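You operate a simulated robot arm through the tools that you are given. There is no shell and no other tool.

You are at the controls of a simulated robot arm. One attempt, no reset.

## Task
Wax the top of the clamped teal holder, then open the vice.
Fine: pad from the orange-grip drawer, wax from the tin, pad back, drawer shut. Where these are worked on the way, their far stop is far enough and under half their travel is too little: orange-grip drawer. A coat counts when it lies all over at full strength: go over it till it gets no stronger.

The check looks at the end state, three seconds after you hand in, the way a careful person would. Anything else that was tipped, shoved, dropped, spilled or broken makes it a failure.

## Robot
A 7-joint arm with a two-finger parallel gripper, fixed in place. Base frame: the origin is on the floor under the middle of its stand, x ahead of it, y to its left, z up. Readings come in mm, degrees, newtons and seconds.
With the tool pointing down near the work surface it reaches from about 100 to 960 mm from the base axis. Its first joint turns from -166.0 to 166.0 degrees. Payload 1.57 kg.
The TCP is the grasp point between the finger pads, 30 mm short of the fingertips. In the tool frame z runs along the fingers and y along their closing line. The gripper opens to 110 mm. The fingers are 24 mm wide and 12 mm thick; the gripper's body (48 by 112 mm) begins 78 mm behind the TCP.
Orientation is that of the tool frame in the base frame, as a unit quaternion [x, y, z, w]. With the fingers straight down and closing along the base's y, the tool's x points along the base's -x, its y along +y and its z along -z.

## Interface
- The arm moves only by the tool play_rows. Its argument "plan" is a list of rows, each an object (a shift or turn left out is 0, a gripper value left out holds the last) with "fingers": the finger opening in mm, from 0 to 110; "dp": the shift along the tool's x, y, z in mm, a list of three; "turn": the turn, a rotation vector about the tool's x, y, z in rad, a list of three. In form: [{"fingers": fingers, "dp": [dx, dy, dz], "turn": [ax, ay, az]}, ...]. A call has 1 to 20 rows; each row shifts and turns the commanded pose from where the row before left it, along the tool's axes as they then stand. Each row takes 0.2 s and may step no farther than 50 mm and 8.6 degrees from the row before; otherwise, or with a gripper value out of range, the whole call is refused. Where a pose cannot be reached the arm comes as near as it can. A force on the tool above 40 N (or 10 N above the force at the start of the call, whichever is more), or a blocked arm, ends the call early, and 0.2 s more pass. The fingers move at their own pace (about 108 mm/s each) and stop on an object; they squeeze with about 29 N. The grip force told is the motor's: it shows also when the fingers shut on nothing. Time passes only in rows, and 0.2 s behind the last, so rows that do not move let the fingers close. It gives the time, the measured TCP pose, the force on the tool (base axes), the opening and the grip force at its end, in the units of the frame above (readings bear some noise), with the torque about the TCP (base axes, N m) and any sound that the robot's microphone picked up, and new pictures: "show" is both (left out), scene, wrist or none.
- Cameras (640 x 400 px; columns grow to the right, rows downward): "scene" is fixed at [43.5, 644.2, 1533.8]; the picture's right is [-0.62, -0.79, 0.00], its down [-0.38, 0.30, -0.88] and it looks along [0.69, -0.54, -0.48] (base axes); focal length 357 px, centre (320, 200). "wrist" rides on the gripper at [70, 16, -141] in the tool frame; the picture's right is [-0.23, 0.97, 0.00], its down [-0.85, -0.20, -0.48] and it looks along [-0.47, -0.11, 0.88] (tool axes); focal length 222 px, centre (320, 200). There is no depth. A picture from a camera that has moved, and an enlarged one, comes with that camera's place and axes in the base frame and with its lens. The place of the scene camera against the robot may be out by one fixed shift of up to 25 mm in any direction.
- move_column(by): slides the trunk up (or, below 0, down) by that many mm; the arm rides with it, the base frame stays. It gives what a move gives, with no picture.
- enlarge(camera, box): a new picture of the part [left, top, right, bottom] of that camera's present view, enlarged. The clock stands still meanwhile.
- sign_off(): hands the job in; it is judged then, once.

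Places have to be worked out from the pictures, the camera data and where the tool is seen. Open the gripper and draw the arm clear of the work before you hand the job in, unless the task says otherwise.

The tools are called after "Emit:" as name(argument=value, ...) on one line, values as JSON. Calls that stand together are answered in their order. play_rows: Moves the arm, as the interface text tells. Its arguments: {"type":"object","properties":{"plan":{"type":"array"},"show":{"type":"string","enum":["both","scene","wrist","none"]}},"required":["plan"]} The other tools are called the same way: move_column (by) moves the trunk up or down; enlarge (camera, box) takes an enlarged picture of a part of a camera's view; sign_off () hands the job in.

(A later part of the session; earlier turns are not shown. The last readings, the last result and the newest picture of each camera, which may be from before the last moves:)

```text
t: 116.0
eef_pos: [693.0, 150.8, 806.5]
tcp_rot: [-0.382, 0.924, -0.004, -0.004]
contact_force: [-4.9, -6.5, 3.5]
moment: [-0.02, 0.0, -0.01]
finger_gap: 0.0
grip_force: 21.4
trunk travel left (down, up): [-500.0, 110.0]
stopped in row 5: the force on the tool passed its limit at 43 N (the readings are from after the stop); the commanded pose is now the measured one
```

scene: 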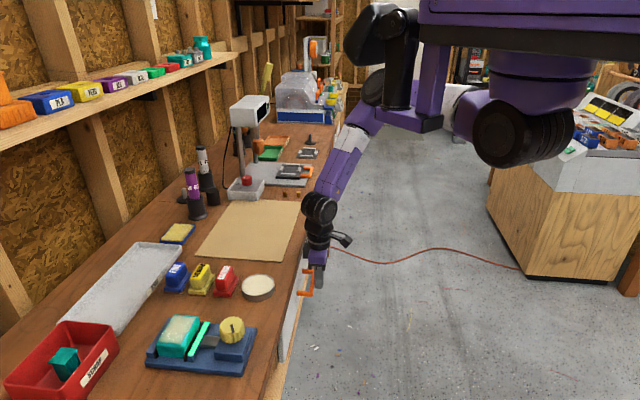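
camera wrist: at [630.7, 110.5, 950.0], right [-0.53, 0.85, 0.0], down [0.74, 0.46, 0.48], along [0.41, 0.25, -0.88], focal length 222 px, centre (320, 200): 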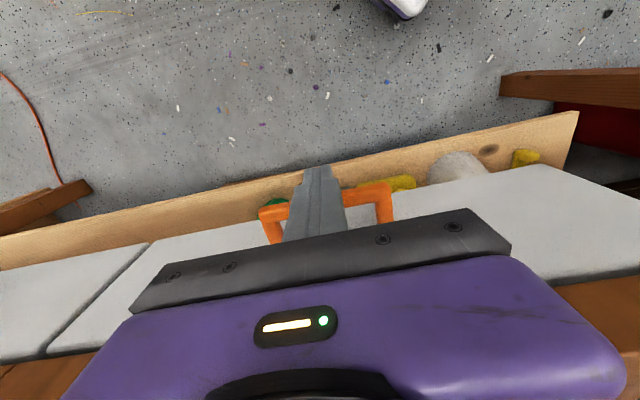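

The closed stop is felt (43 N). I back away from the handle outward and check that the drawer stays flush.

Emit:
play_rows(plan=[{"dp": [10, 0, 0]}, {"dp": [30, 0, 0]}, {"dp": [40, 0, 0]}, {"dp": [0, 0, -40]}, {"dp": [0, 0, -45]}, {"dp": [0, 0, -45]}, {"dp": [0, 0, -45]}, {"dp": [0, 0, -45]}, {"dp": [0, 0, 0]}], show="both")

Emit:
enlarge(camera="scene", box=[230, 180, 370, 380])

Emit:
enlarge(camera="wrist", box=[160, 40, 480, 240])

```text
t: 118.0
eef_pos: [637.6, 96.0, 1028.9]
tcp_rot: [-0.382, 0.924, -0.004, -0.003]
contact_force: [-0.3, 0.7, 0.4]
moment: [-0.02, -0.03, -0.01]
finger_gap: 0.1
grip_force: 21.6
trunk travel left (down, up): [-500.0, 110.0]
camera wrist: at [578.1, 57.9, 1171.3], right [-0.53, 0.85, -0.01], down [0.75, 0.47, 0.47], along [0.4, 0.24, -0.88], focal length 222 px, centre (320, 200)
```

scene: 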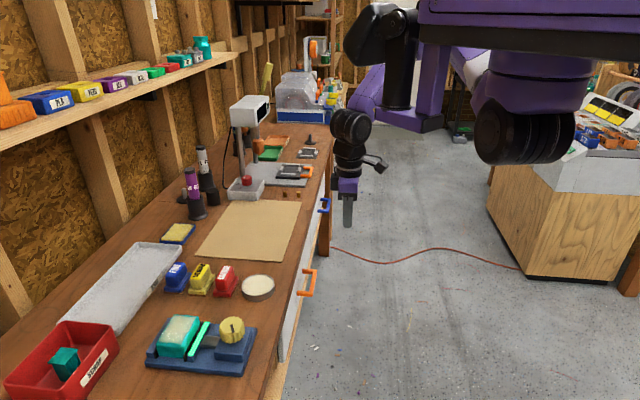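
wrist: 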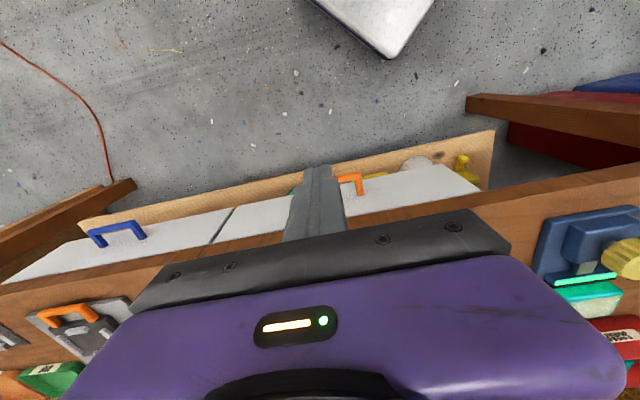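

```text
2.00 times, centred on (300, 280) of scene
camera zoom: at [43.5, 644.2, 1533.8], right [-0.62, -0.79, 0.0], down [-0.38, 0.3, -0.88], along [0.69, -0.54, -0.48], focal length 715 px, centre (360, 40)
```

zoom: 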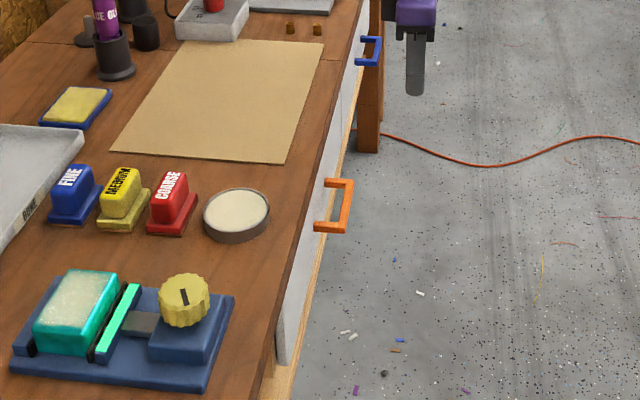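

```text
2.00 times, centred on (320, 140) of wrist
camera zoom: at [578.1, 57.9, 1171.3], right [-0.53, 0.85, -0.01], down [0.75, 0.47, 0.47], along [0.4, 0.24, -0.88], focal length 444 px, centre (320, 320)
```

zoom: 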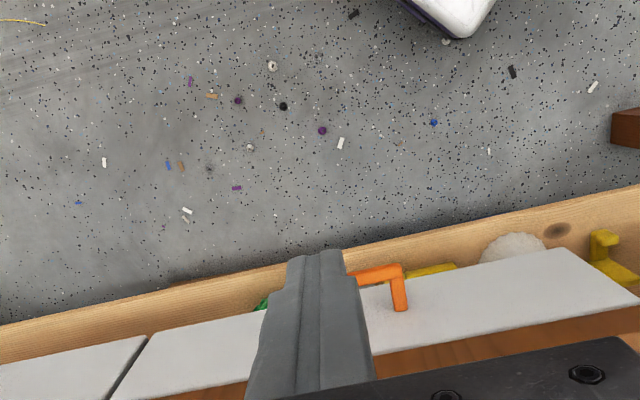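

The drawer is shut flush, the same as its neighbour. Now the vice: I turn the tool back 90° and bring the camera above the yellow knob with the fingers opening.

Emit:
play_rows(plan=[{"fingers": 70, "turn": [-0.005, -0.0086, 0]}, {"turn": [0, 0, 0.143]}, {"turn": [0, 0, 0.143]}, {"turn": [0, 0, 0.143]}, {"turn": [0, 0, 0.143]}, {"turn": [0, 0, 0.143]}, {"turn": [0, 0, 0.143]}, {"turn": [0, 0, 0.143]}, {"turn": [0, 0, 0.143]}, {"turn": [0, 0, 0.143]}, {"turn": [0, 0, 0.143]}, {"turn": [0, 0, 0.141]}, {"dp": [0, 0, 0]}], show="none")

Emit:
play_rows(plan=[{"dp": [33.5, 25.6, 0]}, {"dp": [33.5, 25.6, 0]}, {"dp": [33.5, 25.6, 0]}, {"dp": [33.5, 25.6, 0]}, {"dp": [33.5, 25.6, 0]}, {"dp": [33.5, 25.6, 0]}, {"dp": [33.5, 25.6, 0]}, {"dp": [33.2, 25.7, 0]}, {"dp": [0, 0, 0]}], show="both")

Emit:
enlarge(camera="wrist", box=[200, 0, 440, 150])

```text
t: 120.8
eef_pos: [637.3, 97.0, 1027.6]
tcp_rot: [0.384, 0.923, 0.001, 0.0]
contact_force: [-0.5, -0.3, -0.9]
moment: [0.02, 0.0, -0.03]
finger_gap: 69.9
grip_force: 0.1
trunk travel left (down, up): [-500.0, 110.0]
```

```text
t: 122.8
eef_pos: [592.9, 432.7, 1027.2]
tcp_rot: [0.383, 0.924, 0.0, -0.001]
contact_force: [0.0, 0.0, -0.1]
moment: [0.02, -0.03, -0.03]
finger_gap: 70.0
grip_force: 0.0
trunk travel left (down, up): [-500.0, 110.0]
camera wrist: at [556.5, 491.0, 1169.7], right [0.85, 0.53, 0.0], down [0.46, -0.75, 0.48], along [0.25, -0.41, -0.88], focal length 222 px, centre (320, 200)
```

scene: 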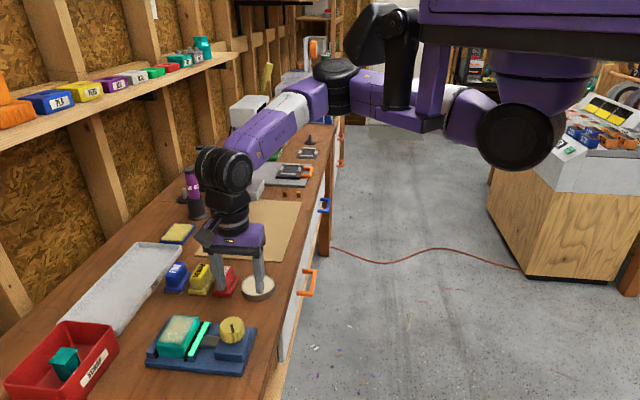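
wrist: 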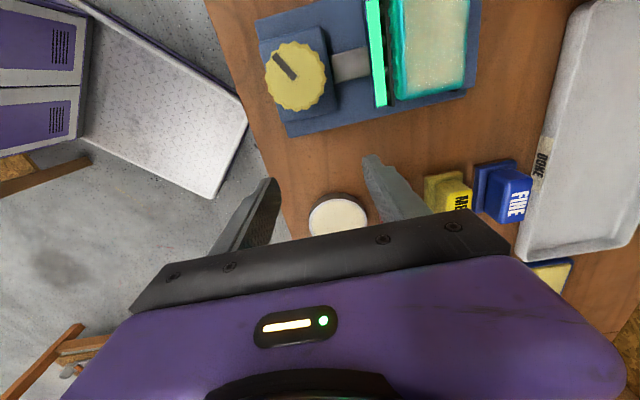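

```text
2.67 times, centred on (320, 75) of wrist
camera zoom: at [556.5, 491.0, 1169.7], right [0.85, 0.53, 0.0], down [0.46, -0.75, 0.48], along [0.25, -0.41, -0.88], focal length 592 px, centre (320, 533)
```

zoom: 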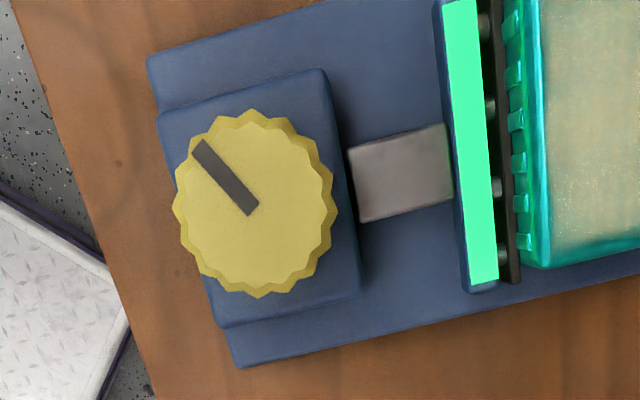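

The knob's centre is at about (538.6, 481.8) with its top near z≈966 and a diameter of about 46 mm. I move over it with the fingertips just above its top for an alignment check.

Emit:
play_rows(plan=[{"dp": [24.4, -1.2, 0]}, {"dp": [24.4, -1.2, 0]}, {"dp": [24.3, -1.3, 0]}, {"dp": [0, 0, 12]}, {"dp": [0, 0, 10]}, {"dp": [0, 0, 0]}], show="both")

Emit:
enlarge(camera="wrist", box=[200, 80, 440, 230])

Emit:
enlarge(camera="scene", box=[140, 270, 280, 385])

```text
t: 124.2
eef_pos: [539.8, 481.1, 1005.0]
tcp_rot: [0.383, 0.924, 0.001, 0.0]
contact_force: [0.2, -0.3, 0.1]
moment: [-0.02, 0.0, -0.02]
finger_gap: 70.1
grip_force: 0.0
trunk travel left (down, up): [-500.0, 110.0]
camera wrist: at [502.2, 539.7, 1148.2], right [0.85, 0.53, 0.0], down [0.46, -0.75, 0.48], along [0.25, -0.41, -0.88], focal length 222 px, centre (320, 200)
```

scene: 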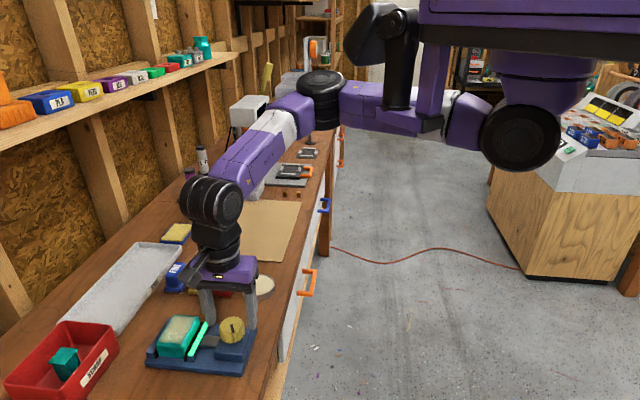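
wrist: 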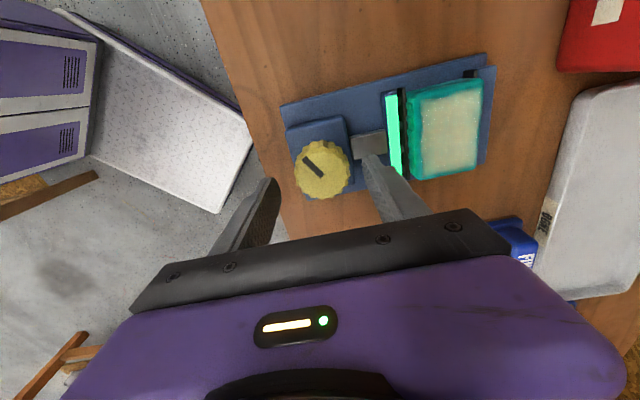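

```text
2.67 times, centred on (320, 155) of wrist
camera zoom: at [502.2, 539.7, 1148.2], right [0.85, 0.53, 0.0], down [0.46, -0.75, 0.48], along [0.25, -0.41, -0.88], focal length 592 px, centre (320, 320)
```

zoom: 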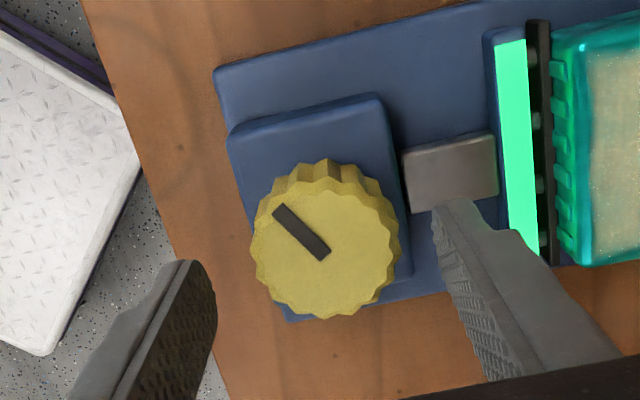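

```text
3.48 times, centred on (210, 328) of scene
camera zoom: at [43.5, 644.2, 1533.8], right [-0.62, -0.79, 0.0], down [-0.38, 0.3, -0.88], along [0.69, -0.54, -0.48], focal length 1243 px, centre (703, -244)
```

zoom: 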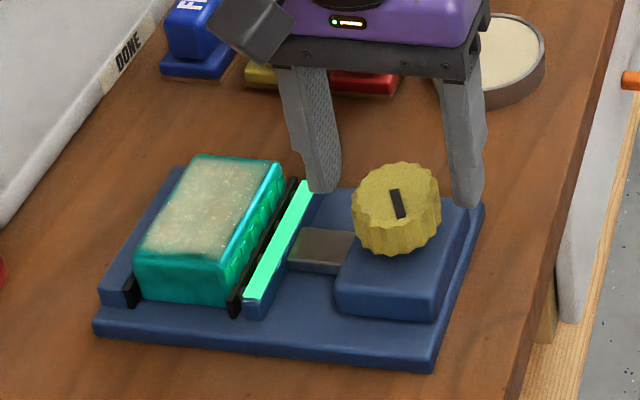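

Three views now agree on the knob's centre (539.3, 481.4) and top z≈974, and the fingers straddle it. I descend so that the tips end about 17 mm below its top, then close.

Emit:
play_rows(plan=[{"dp": [0, 0, 8]}, {"dp": [0, 0, 6]}, {"dp": [0, 0, 4]}, {"dp": [0, 0, 0]}], show="none")

Emit:
play_rows(plan=[{"fingers": 40}, {"dp": [0, 0, 0]}, {"dp": [0, 0, 0]}], show="both")

Emit:
enlarge(camera="wrist", box=[200, 80, 440, 230])

Emit:
enlarge(camera="scene", box=[140, 270, 280, 385])

```text
t: 125.2
eef_pos: [539.1, 481.2, 988.7]
tcp_rot: [0.384, 0.923, -0.001, -0.001]
contact_force: [-0.2, 0.3, 0.1]
moment: [0.01, 0.0, 0.02]
finger_gap: 70.0
grip_force: 0.0
trunk travel left (down, up): [-500.0, 110.0]
```

```text
t: 126.0
eef_pos: [538.9, 481.5, 988.9]
tcp_rot: [0.384, 0.923, 0.0, 0.0]
contact_force: [7.8, 9.4, -1.5]
moment: [0.29, -0.01, 0.03]
finger_gap: 51.2
grip_force: 6.5
trunk travel left (down, up): [-500.0, 110.0]
camera wrist: at [502.6, 540.1, 1130.6], right [0.85, 0.53, 0.0], down [0.46, -0.75, 0.48], along [0.25, -0.41, -0.88], focal length 222 px, centre (320, 200)
```

scene: 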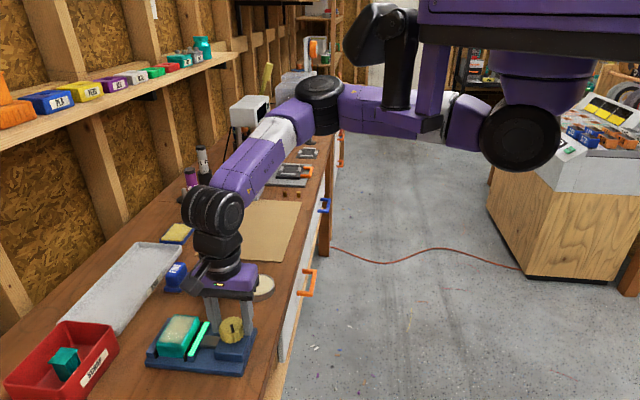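
wrist: 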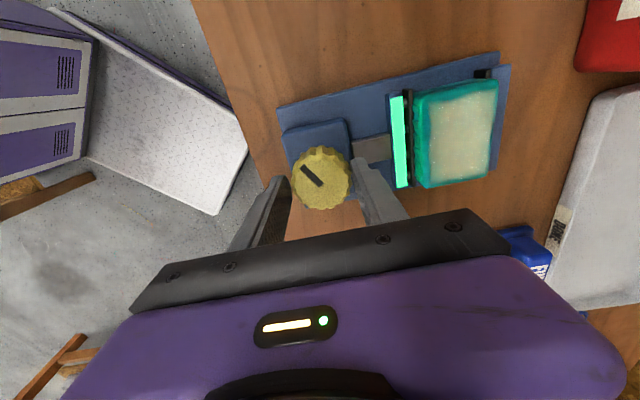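

```text
2.67 times, centred on (320, 155) of wrist
camera zoom: at [502.6, 540.1, 1130.6], right [0.85, 0.53, 0.0], down [0.46, -0.75, 0.48], along [0.25, -0.41, -0.88], focal length 592 px, centre (320, 320)
```

zoom: 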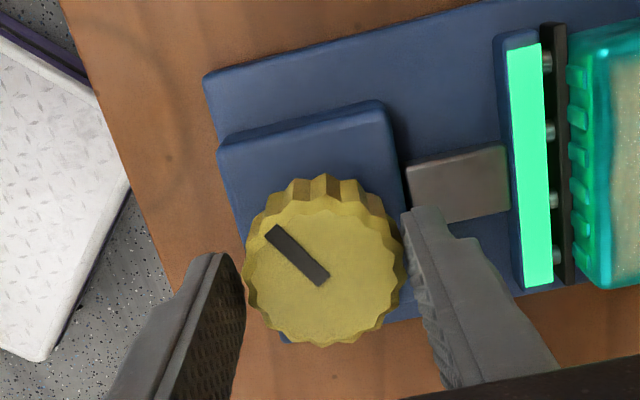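

```text
3.48 times, centred on (210, 328) of scene
camera zoom: at [43.5, 644.2, 1533.8], right [-0.62, -0.79, 0.0], down [-0.38, 0.3, -0.88], along [0.69, -0.54, -0.48], focal length 1243 px, centre (703, -244)
```

zoom: 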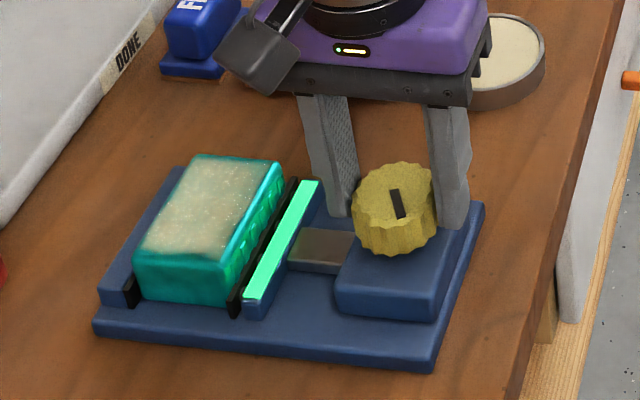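

Only the bench-side finger is touching, so the knob's centre is about 2.6 mm further in. I reopen slightly, shift by that much and close fully.

Emit:
play_rows(plan=[{"fingers": 58}, {"dp": [0, 2.6, 0]}, {"dp": [0, 0, 0]}, {"fingers": 30}, {"dp": [0, 0, 0]}, {"dp": [0, 0, 0]}], show="wrist")

Emit:
enlarge(camera="wrist", box=[200, 80, 440, 230])

```text
t: 127.4
eef_pos: [540.5, 481.6, 988.1]
tcp_rot: [0.384, 0.923, 0.0, -0.001]
contact_force: [-0.7, -0.5, -0.7]
moment: [0.43, -0.38, 0.1]
finger_gap: 47.7
grip_force: 45.2
trunk travel left (down, up): [-500.0, 110.0]
camera wrist: at [503.5, 541.5, 1130.2], right [0.85, 0.53, 0.0], down [0.46, -0.75, 0.48], along [0.25, -0.41, -0.88], focal length 222 px, centre (320, 200)
```

wrist: 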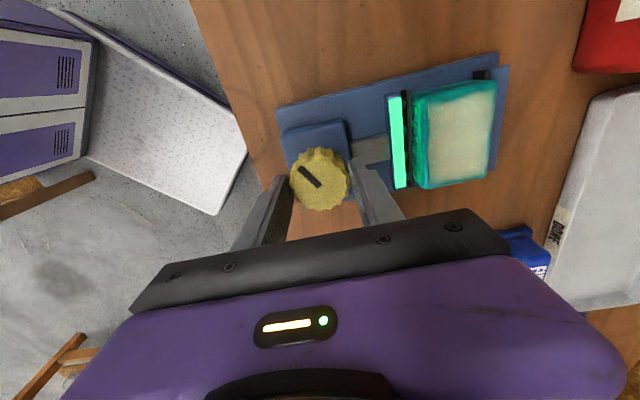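

```text
2.67 times, centred on (320, 155) of wrist
camera zoom: at [503.5, 541.5, 1130.2], right [0.85, 0.53, 0.0], down [0.46, -0.75, 0.48], along [0.25, -0.41, -0.88], focal length 592 px, centre (320, 320)
```

zoom: 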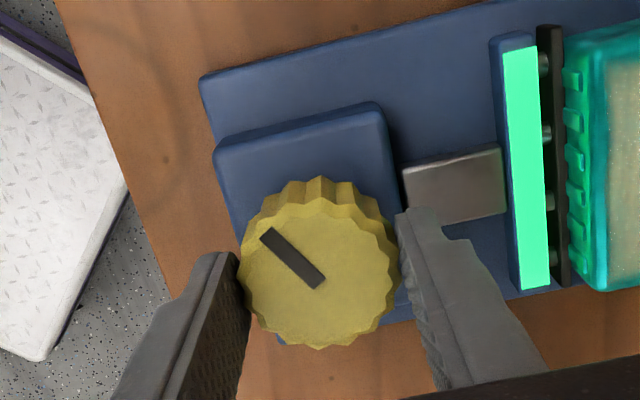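

The knob is held evenly (gap 47.7 mm, no side force). I try a small counter-clockwise turn and watch torque and jaw.

Emit:
play_rows(plan=[{"turn": [0, 0, -0.08]}, {"turn": [0, 0, -0.1]}, {"turn": [0, 0, -0.1]}, {"dp": [0, 0, 0]}], show="both")

Emit:
enlarge(camera="wrist", box=[200, 60, 500, 230])

Emit:
enlarge(camera="scene", box=[140, 270, 280, 385])

```text
t: 128.4
eef_pos: [538.9, 481.7, 987.8]
tcp_rot: [0.251, 0.968, 0.0, -0.001]
contact_force: [-4.0, 5.5, -8.8]
moment: [0.31, -0.52, 0.08]
finger_gap: 47.5
grip_force: 45.0
trunk travel left (down, up): [-500.0, 110.0]
camera wrist: at [488.3, 528.7, 1130.3], right [0.67, 0.74, 0.0], down [0.65, -0.59, 0.48], along [0.35, -0.32, -0.88], focal length 222 px, centre (320, 200)
```

scene: 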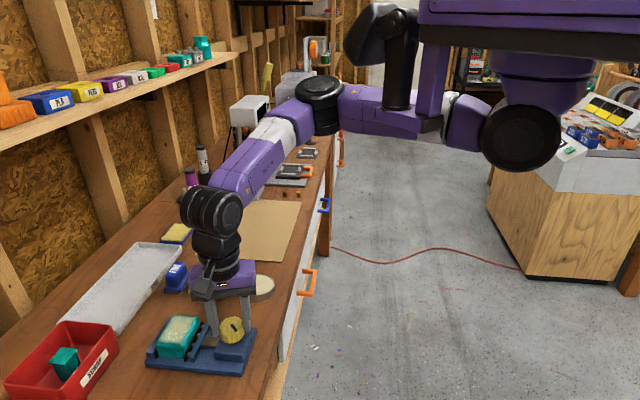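
wrist: 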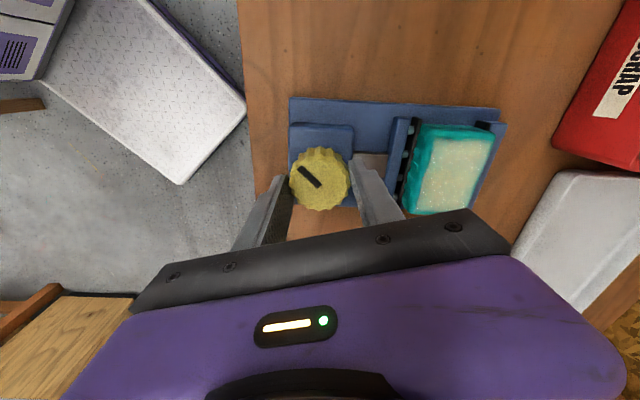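

```text
2.13 times, centred on (350, 145) of wrist
camera zoom: at [488.3, 528.7, 1130.3], right [0.67, 0.74, 0.0], down [0.65, -0.59, 0.48], along [0.35, -0.32, -0.88], focal length 474 px, centre (256, 317)
```

zoom: 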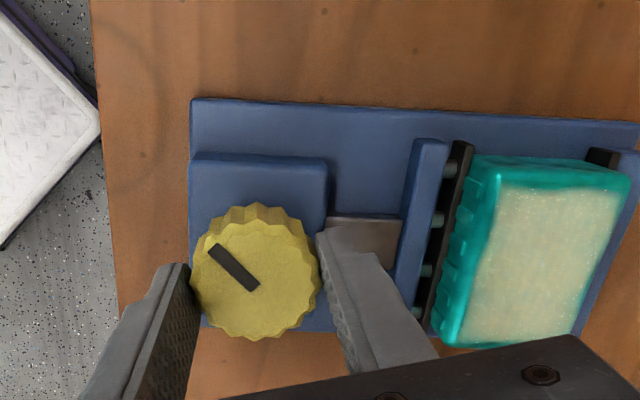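

```text
3.48 times, centred on (210, 328) of scene
camera zoom: at [43.5, 644.2, 1533.8], right [-0.62, -0.79, 0.0], down [-0.38, 0.3, -0.88], along [0.69, -0.54, -0.48], focal length 1243 px, centre (703, -244)
```

zoom: 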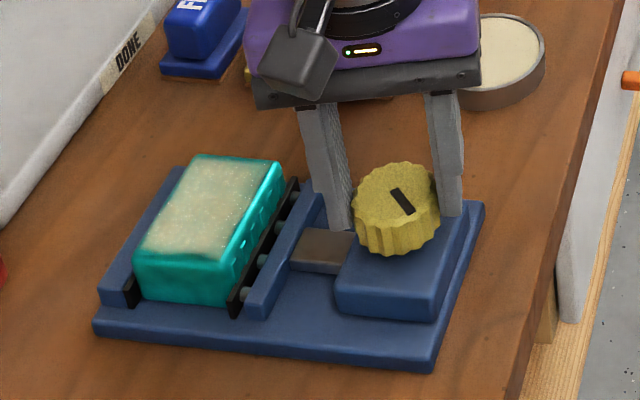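

The indicator strip went dark and the jaw began to retract, so counter-clockwise opens it. I continue turning.

Emit:
play_rows(plan=[{"turn": [0, 0, -0.12]}, {"turn": [0, 0, -0.12]}, {"turn": [0, 0, -0.12]}, {"turn": [0, 0, -0.12]}, {"turn": [0, 0, -0.12]}, {"turn": [0, 0, -0.12]}, {"dp": [0, 0, 0]}], show="both")

Emit:
enlarge(camera="scene", box=[140, 270, 280, 385])

```text
t: 130.0
eef_pos: [540.2, 483.3, 988.6]
tcp_rot: [-0.108, 0.994, 0.002, -0.001]
contact_force: [-2.6, 19.5, -9.4]
moment: [-0.09, 0.69, 0.06]
finger_gap: 47.8
grip_force: 44.7
trunk travel left (down, up): [-500.0, 110.0]
camera wrist: at [469.9, 482.3, 1130.3], right [0.01, 1.0, 0.0], down [0.88, -0.01, 0.48], along [0.48, 0.0, -0.88], focal length 222 px, centre (320, 200)
```

scene: 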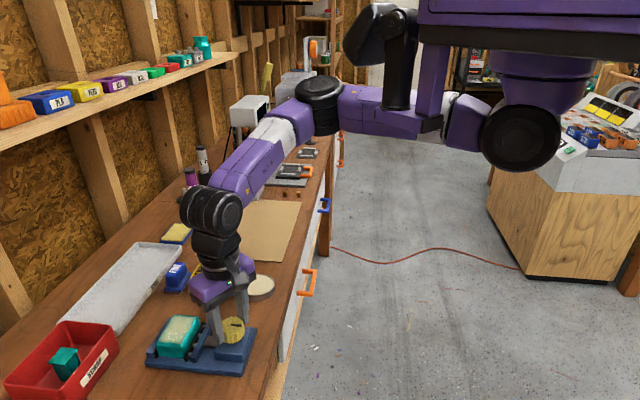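
wrist: 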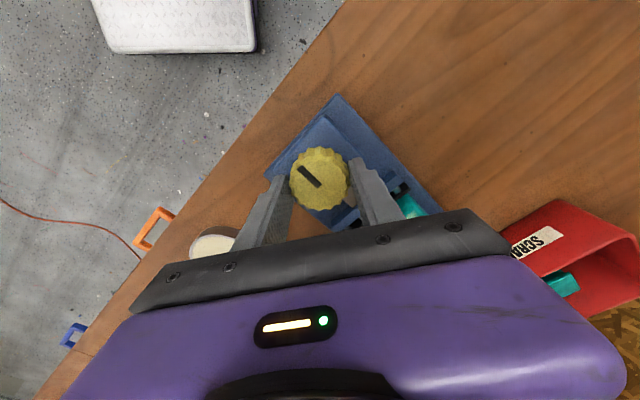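

```text
3.48 times, centred on (210, 328) of scene
camera zoom: at [43.5, 644.2, 1533.8], right [-0.62, -0.79, 0.0], down [-0.38, 0.3, -0.88], along [0.69, -0.54, -0.48], focal length 1243 px, centre (703, -244)
```

zoom: 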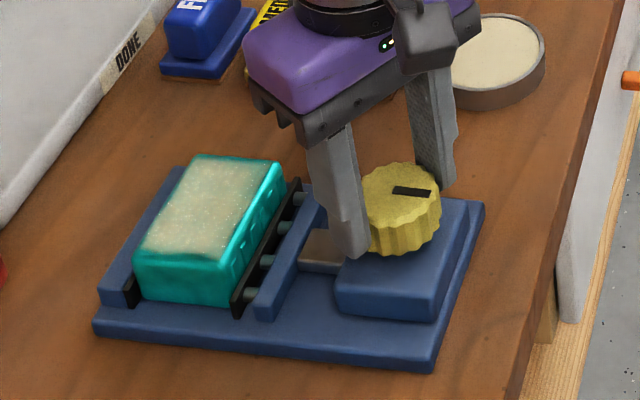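

About 57° turned; the jaw is retracting and the pad springs are extending. I relieve the small side force and keep turning.

Emit:
play_rows(plan=[{"dp": [0, 1, 0], "turn": [0, 0, -0.1]}, {"turn": [0, 0, -0.12]}, {"turn": [0, 0, -0.12]}, {"turn": [0, 0, -0.12]}, {"turn": [0, 0, -0.12]}, {"turn": [0, 0, -0.12]}, {"dp": [0, 0, 0]}], show="both")

Emit:
enlarge(camera="scene", box=[140, 270, 280, 385])

```text
t: 131.6
eef_pos: [539.8, 482.7, 987.4]
tcp_rot: [-0.443, 0.897, 0.002, -0.001]
contact_force: [-6.3, 20.5, -8.3]
moment: [-0.37, -0.24, 0.08]
finger_gap: 47.7
grip_force: 45.0
trunk travel left (down, up): [-500.0, 110.0]
camera wrist: at [485.8, 436.6, 1130.2], right [-0.63, 0.77, 0.0], down [0.68, 0.56, 0.48], along [0.37, 0.3, -0.88], focal length 222 px, centre (320, 200)
```

scene: 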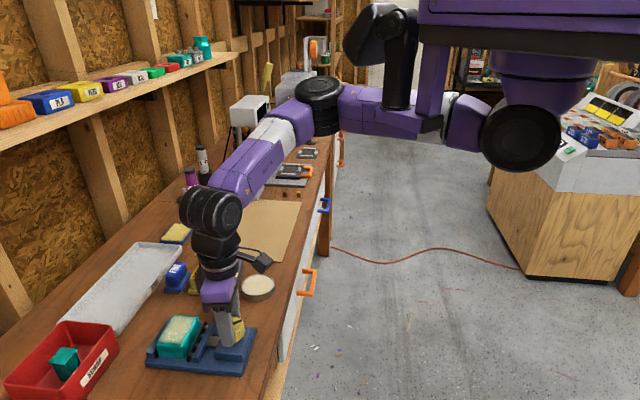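
wrist: 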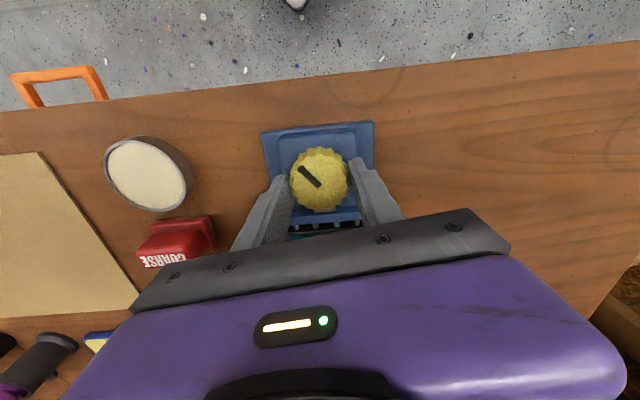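

```text
3.48 times, centred on (210, 328) of scene
camera zoom: at [43.5, 644.2, 1533.8], right [-0.62, -0.79, 0.0], down [-0.38, 0.3, -0.88], along [0.69, -0.54, -0.48], focal length 1243 px, centre (703, -244)
```

zoom: 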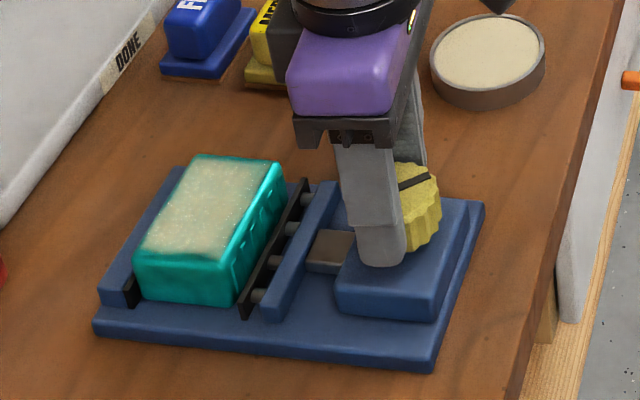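

The jaw pad is now off the holder, about 97° turned. I correct the offset and continue toward the end of its travel.

Emit:
play_rows(plan=[{"dp": [-0.7, 1.0, 0], "turn": [0, 0, -0.1]}, {"turn": [0, 0, -0.12]}, {"turn": [0, 0, -0.12]}, {"turn": [0, 0, -0.12]}, {"turn": [0, 0, -0.12]}, {"turn": [0, 0, -0.12]}, {"dp": [0, 0, 0]}], show="both")

Emit:
enlarge(camera="scene", box=[140, 270, 280, 385])

```text
t: 133.2
eef_pos: [538.5, 483.3, 987.9]
tcp_rot: [0.723, -0.691, -0.001, 0.0]
contact_force: [-10.3, 6.7, -4.7]
moment: [-0.68, -0.46, 0.03]
finger_gap: 47.7
grip_force: 44.7
trunk travel left (down, up): [-500.0, 110.0]
camera wrist: at [527.4, 412.1, 1130.2], right [-0.98, 0.18, 0.0], down [0.16, 0.86, 0.48], along [0.09, 0.47, -0.88], focal length 222 px, centre (320, 200)
```

scene: 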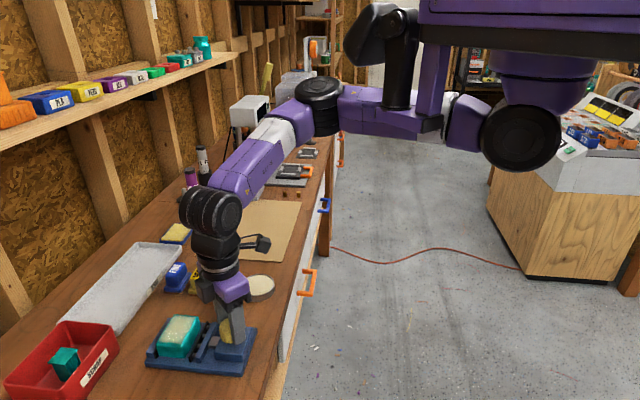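
wrist: 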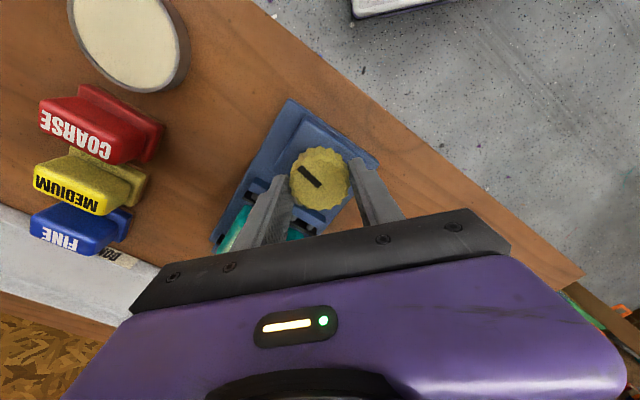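

```text
3.48 times, centred on (210, 328) of scene
camera zoom: at [43.5, 644.2, 1533.8], right [-0.62, -0.79, 0.0], down [-0.38, 0.3, -0.88], along [0.69, -0.54, -0.48], focal length 1243 px, centre (703, -244)
```

zoom: 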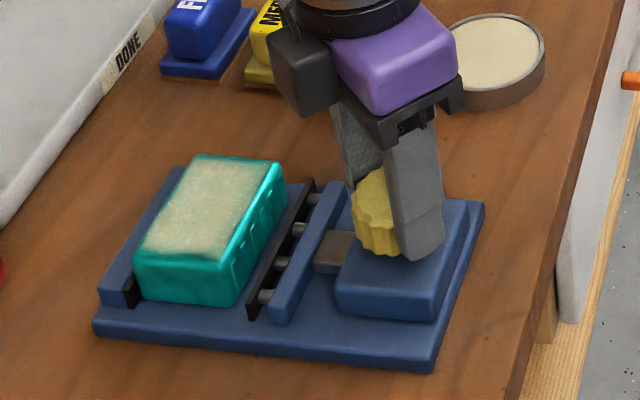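

The knob follows the gripper without slip, about 138° turned, and the gap at the holder is widening. I keep turning.

Emit:
play_rows(plan=[{"dp": [0.3, 0.7, 0], "turn": [0, 0, -0.1]}, {"turn": [0, 0, -0.12]}, {"turn": [0, 0, -0.12]}, {"turn": [0, 0, -0.12]}, {"turn": [0, 0, -0.12]}, {"turn": [0, 0, -0.12]}, {"dp": [0, 0, 0]}], show="both")

Emit:
enlarge(camera="scene", box=[140, 270, 280, 385])

```text
t: 134.8
eef_pos: [538.8, 482.5, 988.4]
tcp_rot: [0.812, -0.584, 0.0, 0.001]
contact_force: [-6.8, -6.9, -0.3]
moment: [-0.1, -0.22, 0.21]
finger_gap: 47.3
grip_force: 45.1
out of reach, approached as far as the arm can: row 3, 4, 5, 6
trunk travel left (down, up): [-500.0, 110.0]
camera wrist: at [547.2, 410.2, 1130.3], right [-1.0, -0.09, 0.0], down [-0.08, 0.87, 0.48], along [-0.05, 0.48, -0.88], focal length 222 px, centre (320, 200)
```

scene: 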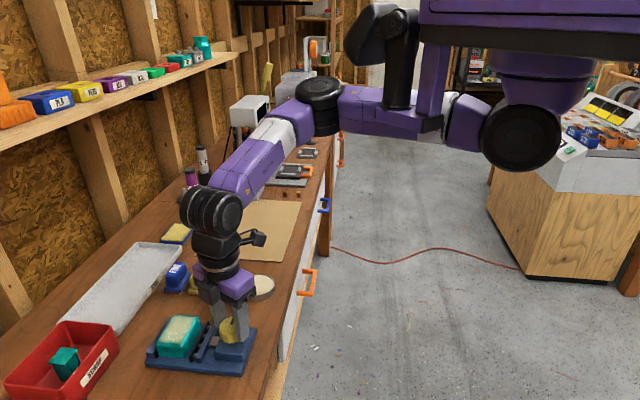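
wrist: 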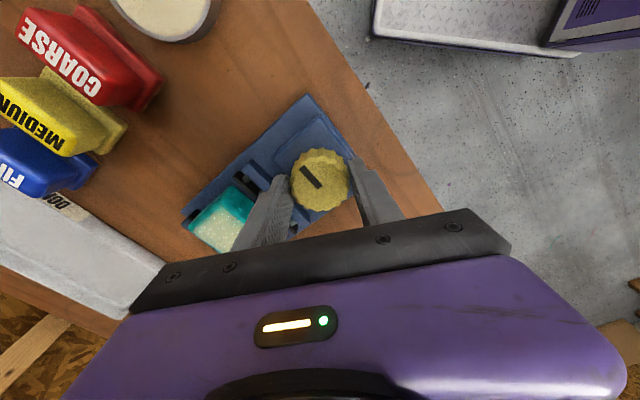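

```text
3.48 times, centred on (210, 328) of scene
camera zoom: at [43.5, 644.2, 1533.8], right [-0.62, -0.79, 0.0], down [-0.38, 0.3, -0.88], along [0.69, -0.54, -0.48], focal length 1243 px, centre (703, -244)
```

zoom: 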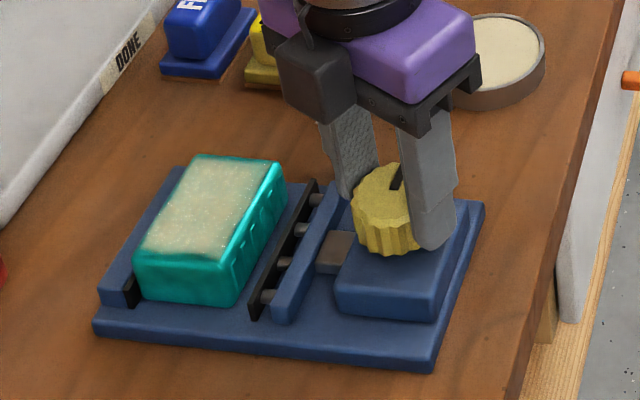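

The wrist reached its turning limit at about 153° in total. I release the knob, lift clear and turn back to take a fresh grip.

Emit:
play_rows(plan=[{"fingers": 70}, {"dp": [0, 0, 0]}, {"dp": [0, 0, -10]}, {"dp": [0, 0, -18]}, {"turn": [0, 0, 0.143]}, {"turn": [0, 0, 0.143]}, {"turn": [0, 0, 0.143]}, {"turn": [0, 0, 0.143]}, {"turn": [0, 0, 0.143]}, {"turn": [0, 0, 0.143]}, {"turn": [0, 0, 0.143]}, {"turn": [0, 0, 0.143]}, {"turn": [0, 0, 0.143]}, {"turn": [0, 0, 0.143]}, {"turn": [0, 0, 0.143]}, {"turn": [0, 0, 0.143]}, {"turn": [0, 0, 0.143]}, {"turn": [0, 0, 0.143]}, {"turn": [0, 0, 0.143]}, {"turn": [0, 0, 0.143]}], show="both")

Emit:
enlarge(camera="scene", box=[140, 290, 270, 385])

Emit:
enlarge(camera="wrist", box=[200, 60, 500, 230])

```text
t: 139.0
eef_pos: [539.6, 484.0, 1015.3]
tcp_rot: [0.197, 0.98, 0.001, -0.001]
contact_force: [-0.4, 0.2, 0.2]
moment: [0.04, -0.01, -0.03]
finger_gap: 69.9
grip_force: 0.0
trunk travel left (down, up): [-500.0, 110.0]
camera wrist: at [482.3, 523.7, 1158.3], right [0.59, 0.81, 0.0], down [0.71, -0.51, 0.48], along [0.39, -0.28, -0.88], focal length 222 px, centre (320, 200)
```

scene: 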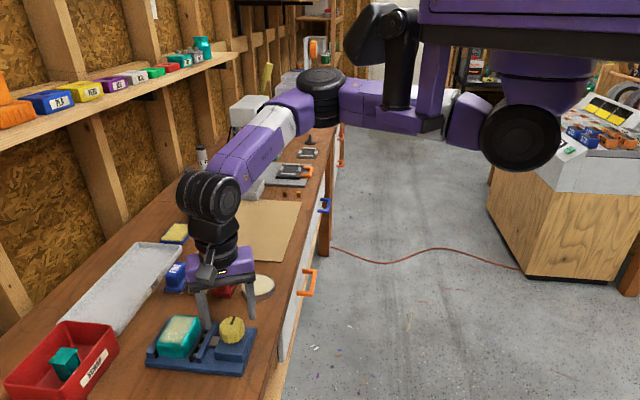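
wrist: 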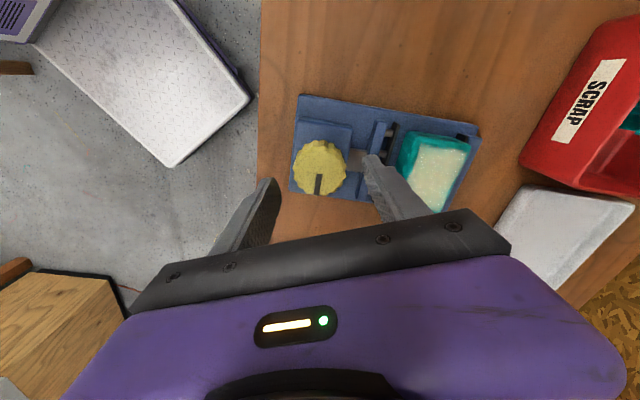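

```text
4.21 times, centred on (205, 338) of scene
camera zoom: at [43.5, 644.2, 1533.8], right [-0.62, -0.79, 0.0], down [-0.38, 0.3, -0.88], along [0.69, -0.54, -0.48], focal length 1505 px, centre (804, -379)
```

zoom: 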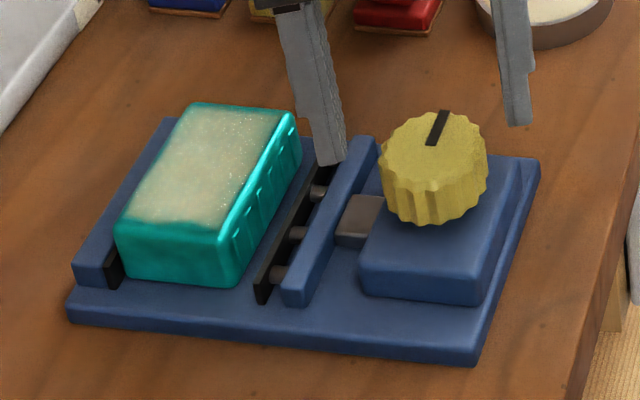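

```text
2.13 times, centred on (350, 145) of wrist
camera zoom: at [482.3, 523.7, 1158.3], right [0.59, 0.81, 0.0], down [0.71, -0.51, 0.48], along [0.39, -0.28, -0.88], focal length 474 px, centre (256, 317)
```

zoom: 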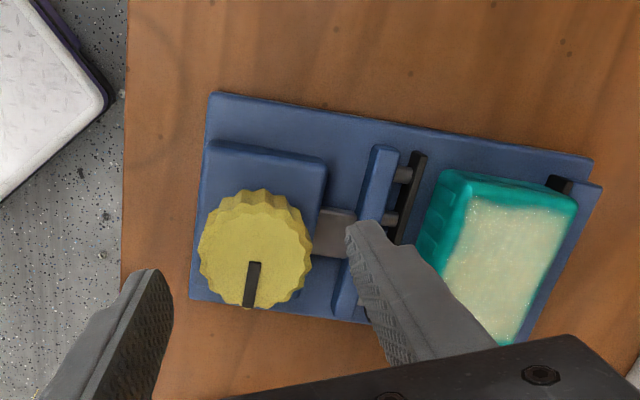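

The jaw has drawn back and there is a clear gap at the holder, but there may be more travel. I turn back a little more, go down and re-grip the knob.

Emit:
play_rows(plan=[{"turn": [0, 0, 0.143]}, {"turn": [0, 0, 0.143]}, {"turn": [0, 0, 0.143]}, {"dp": [-1.0, -1.0, 0]}, {"dp": [0, 0, 12]}, {"dp": [0, 0, 10]}, {"dp": [0, 0, 5]}, {"dp": [0, 0, 0]}, {"fingers": 30}, {"dp": [0, 0, 0]}, {"dp": [0, 0, 0]}], show="both")

Emit:
enlarge(camera="wrist", box=[200, 60, 500, 230])

```text
t: 141.4
eef_pos: [540.1, 482.3, 988.4]
tcp_rot: [0.4, 0.917, 0.0, -0.001]
contact_force: [3.4, 6.7, -4.8]
moment: [0.45, -0.19, -0.16]
finger_gap: 47.4
grip_force: 44.8
trunk travel left (down, up): [-500.0, 110.0]
camera wrist: at [505.4, 543.0, 1130.8], right [0.87, 0.5, 0.0], down [0.44, -0.76, 0.48], along [0.24, -0.41, -0.88], focal length 222 px, centre (320, 200)
```

scene: 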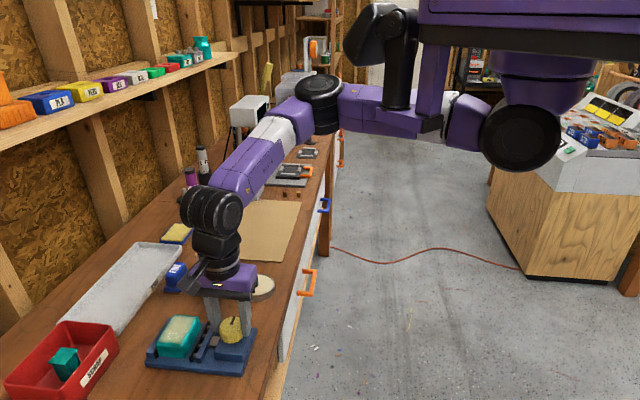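
wrist: 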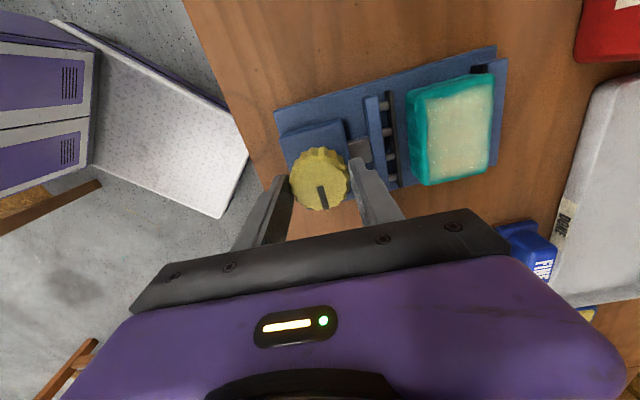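

```text
2.13 times, centred on (350, 145) of wrist
camera zoom: at [505.4, 543.0, 1130.8], right [0.87, 0.5, 0.0], down [0.44, -0.76, 0.48], along [0.24, -0.41, -0.88], focal length 474 px, centre (256, 317)
```

zoom: 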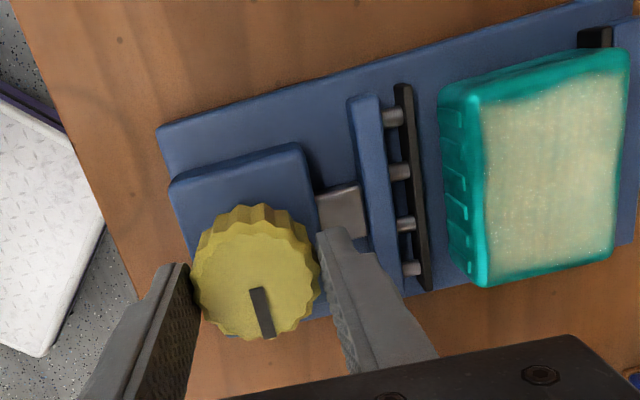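

The knob is gripped again. I turn further counter-clockwise, watching for the stop.

Emit:
play_rows(plan=[{"turn": [0, 0, -0.1]}, {"turn": [0, 0, -0.12]}, {"turn": [0, 0, -0.12]}, {"turn": [0, 0, -0.12]}, {"turn": [0, 0, -0.12]}, {"turn": [0, 0, -0.12]}, {"turn": [0, 0, -0.12]}, {"dp": [0, 0, 0]}], show="both")

Emit:
enlarge(camera="scene", box=[140, 290, 270, 385])

Emit:
enlarge(camera="wrist", box=[200, 60, 500, 230])

```text
t: 143.2
eef_pos: [540.1, 482.9, 988.9]
tcp_rot: [0.0, 1.0, 0.002, -0.001]
contact_force: [4.1, 14.6, 3.2]
moment: [-0.03, 0.21, -0.32]
finger_gap: 46.1
grip_force: 45.2
trunk travel left (down, up): [-500.0, 110.0]
camera wrist: at [470.5, 497.2, 1131.7], right [0.23, 0.97, 0.0], down [0.86, -0.2, 0.48], along [0.46, -0.11, -0.88], focal length 222 px, centre (320, 200)
```

scene: 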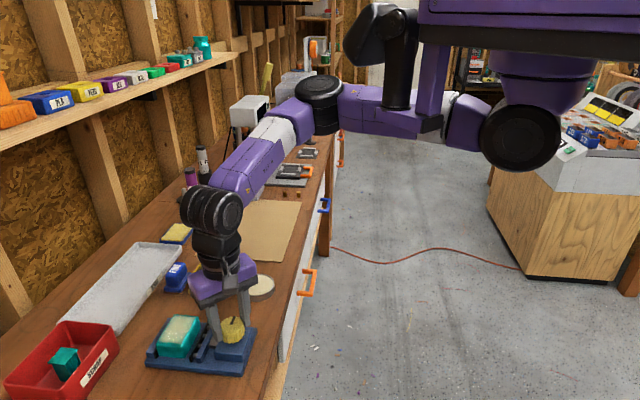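
wrist: 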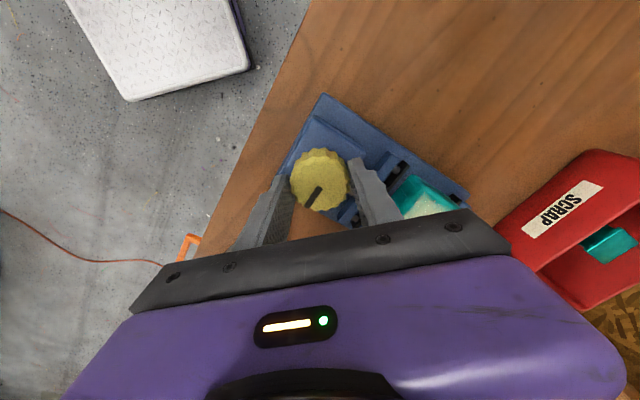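

```text
4.21 times, centred on (205, 338) of scene
camera zoom: at [43.5, 644.2, 1533.8], right [-0.62, -0.79, 0.0], down [-0.38, 0.3, -0.88], along [0.69, -0.54, -0.48], focal length 1505 px, centre (804, -379)
```

zoom: 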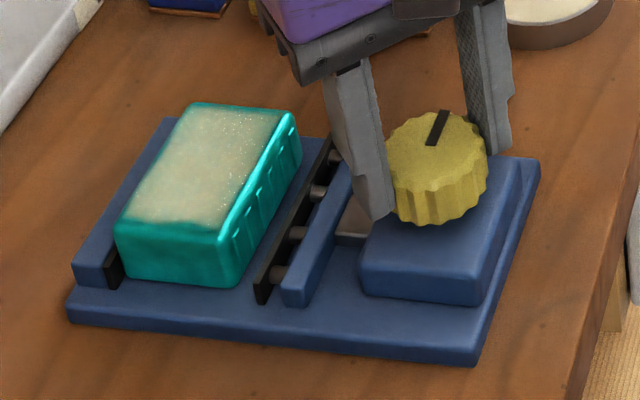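

```text
2.13 times, centred on (350, 145) of wrist
camera zoom: at [470.5, 497.2, 1131.7], right [0.23, 0.97, 0.0], down [0.86, -0.2, 0.48], along [0.46, -0.11, -0.88], focal length 474 px, centre (256, 317)
```

zoom: 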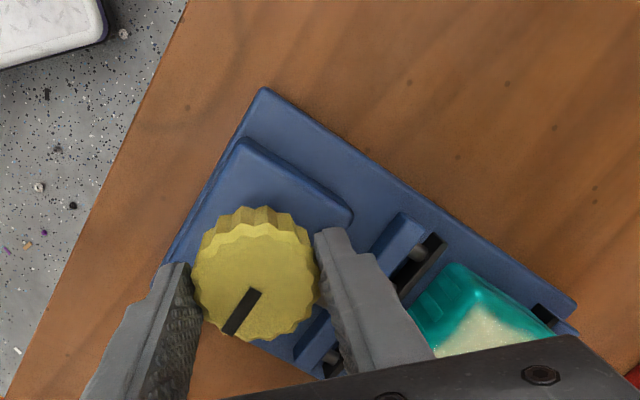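

The pointer stayed put while the fingers slipped round it, so the knob is at its end stop and the vice is fully open. I release, lift straight up and look.

Emit:
play_rows(plan=[{"fingers": 75}, {"dp": [0, 0, 0]}, {"dp": [0, 0, -15]}, {"dp": [0, 0, -30]}, {"dp": [0, 0, -45]}, {"dp": [0, 0, -45]}, {"dp": [0, 0, -45]}, {"dp": [0, 0, 0]}], show="both")

Emit:
enlarge(camera="scene", box=[140, 290, 270, 385])

Emit:
enlarge(camera="wrist", box=[220, 80, 480, 230])

```text
t: 145.0
eef_pos: [541.4, 481.9, 1168.9]
tcp_rot: [0.001, 1.0, 0.001, 0.0]
contact_force: [-0.3, -0.4, 0.1]
moment: [-0.03, 0.02, 0.0]
finger_gap: 75.0
grip_force: 0.0
trunk travel left (down, up): [-500.0, 110.0]
camera wrist: at [472.0, 495.2, 1311.9], right [0.23, 0.97, 0.0], down [0.86, -0.2, 0.48], along [0.46, -0.11, -0.88], focal length 222 px, centre (320, 200)
```

scene: 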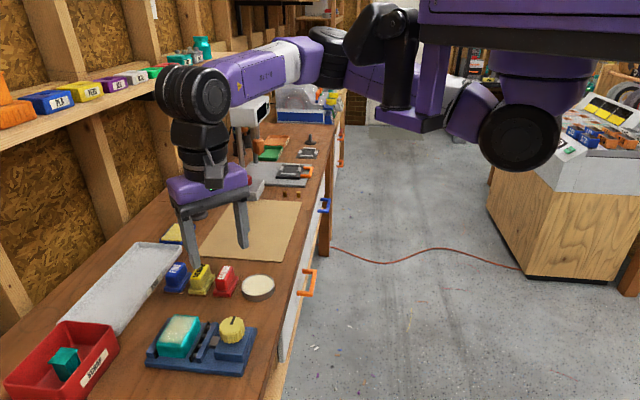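
wrist: 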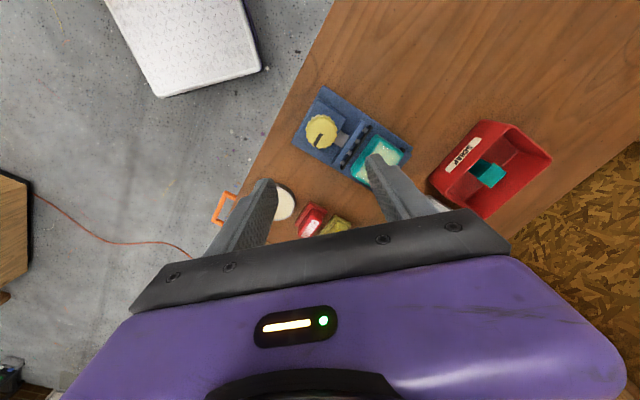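

```text
4.21 times, centred on (205, 338) of scene
camera zoom: at [43.5, 644.2, 1533.8], right [-0.62, -0.79, 0.0], down [-0.38, 0.3, -0.88], along [0.69, -0.54, -0.48], focal length 1505 px, centre (804, -379)
```

zoom: 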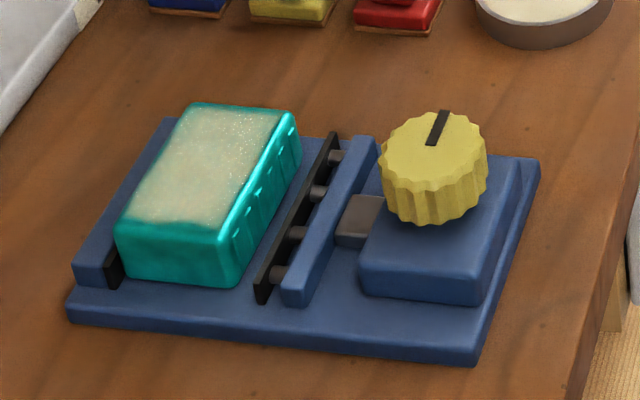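

```text
2.46 times, centred on (350, 155) of wrist
camera zoom: at [472.0, 495.2, 1311.9], right [0.23, 0.97, 0.0], down [0.86, -0.2, 0.48], along [0.46, -0.11, -0.88], focal length 547 px, centre (246, 311)
```

zoom: 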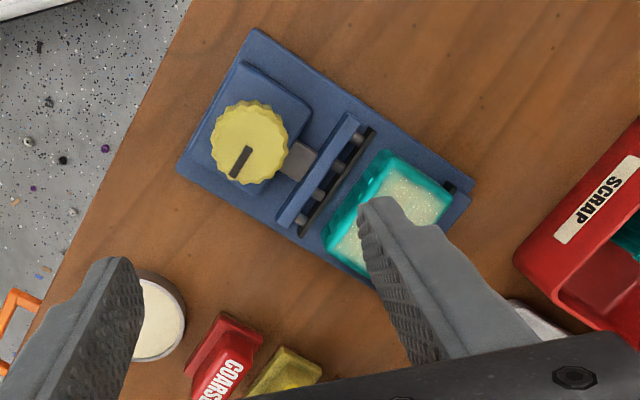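

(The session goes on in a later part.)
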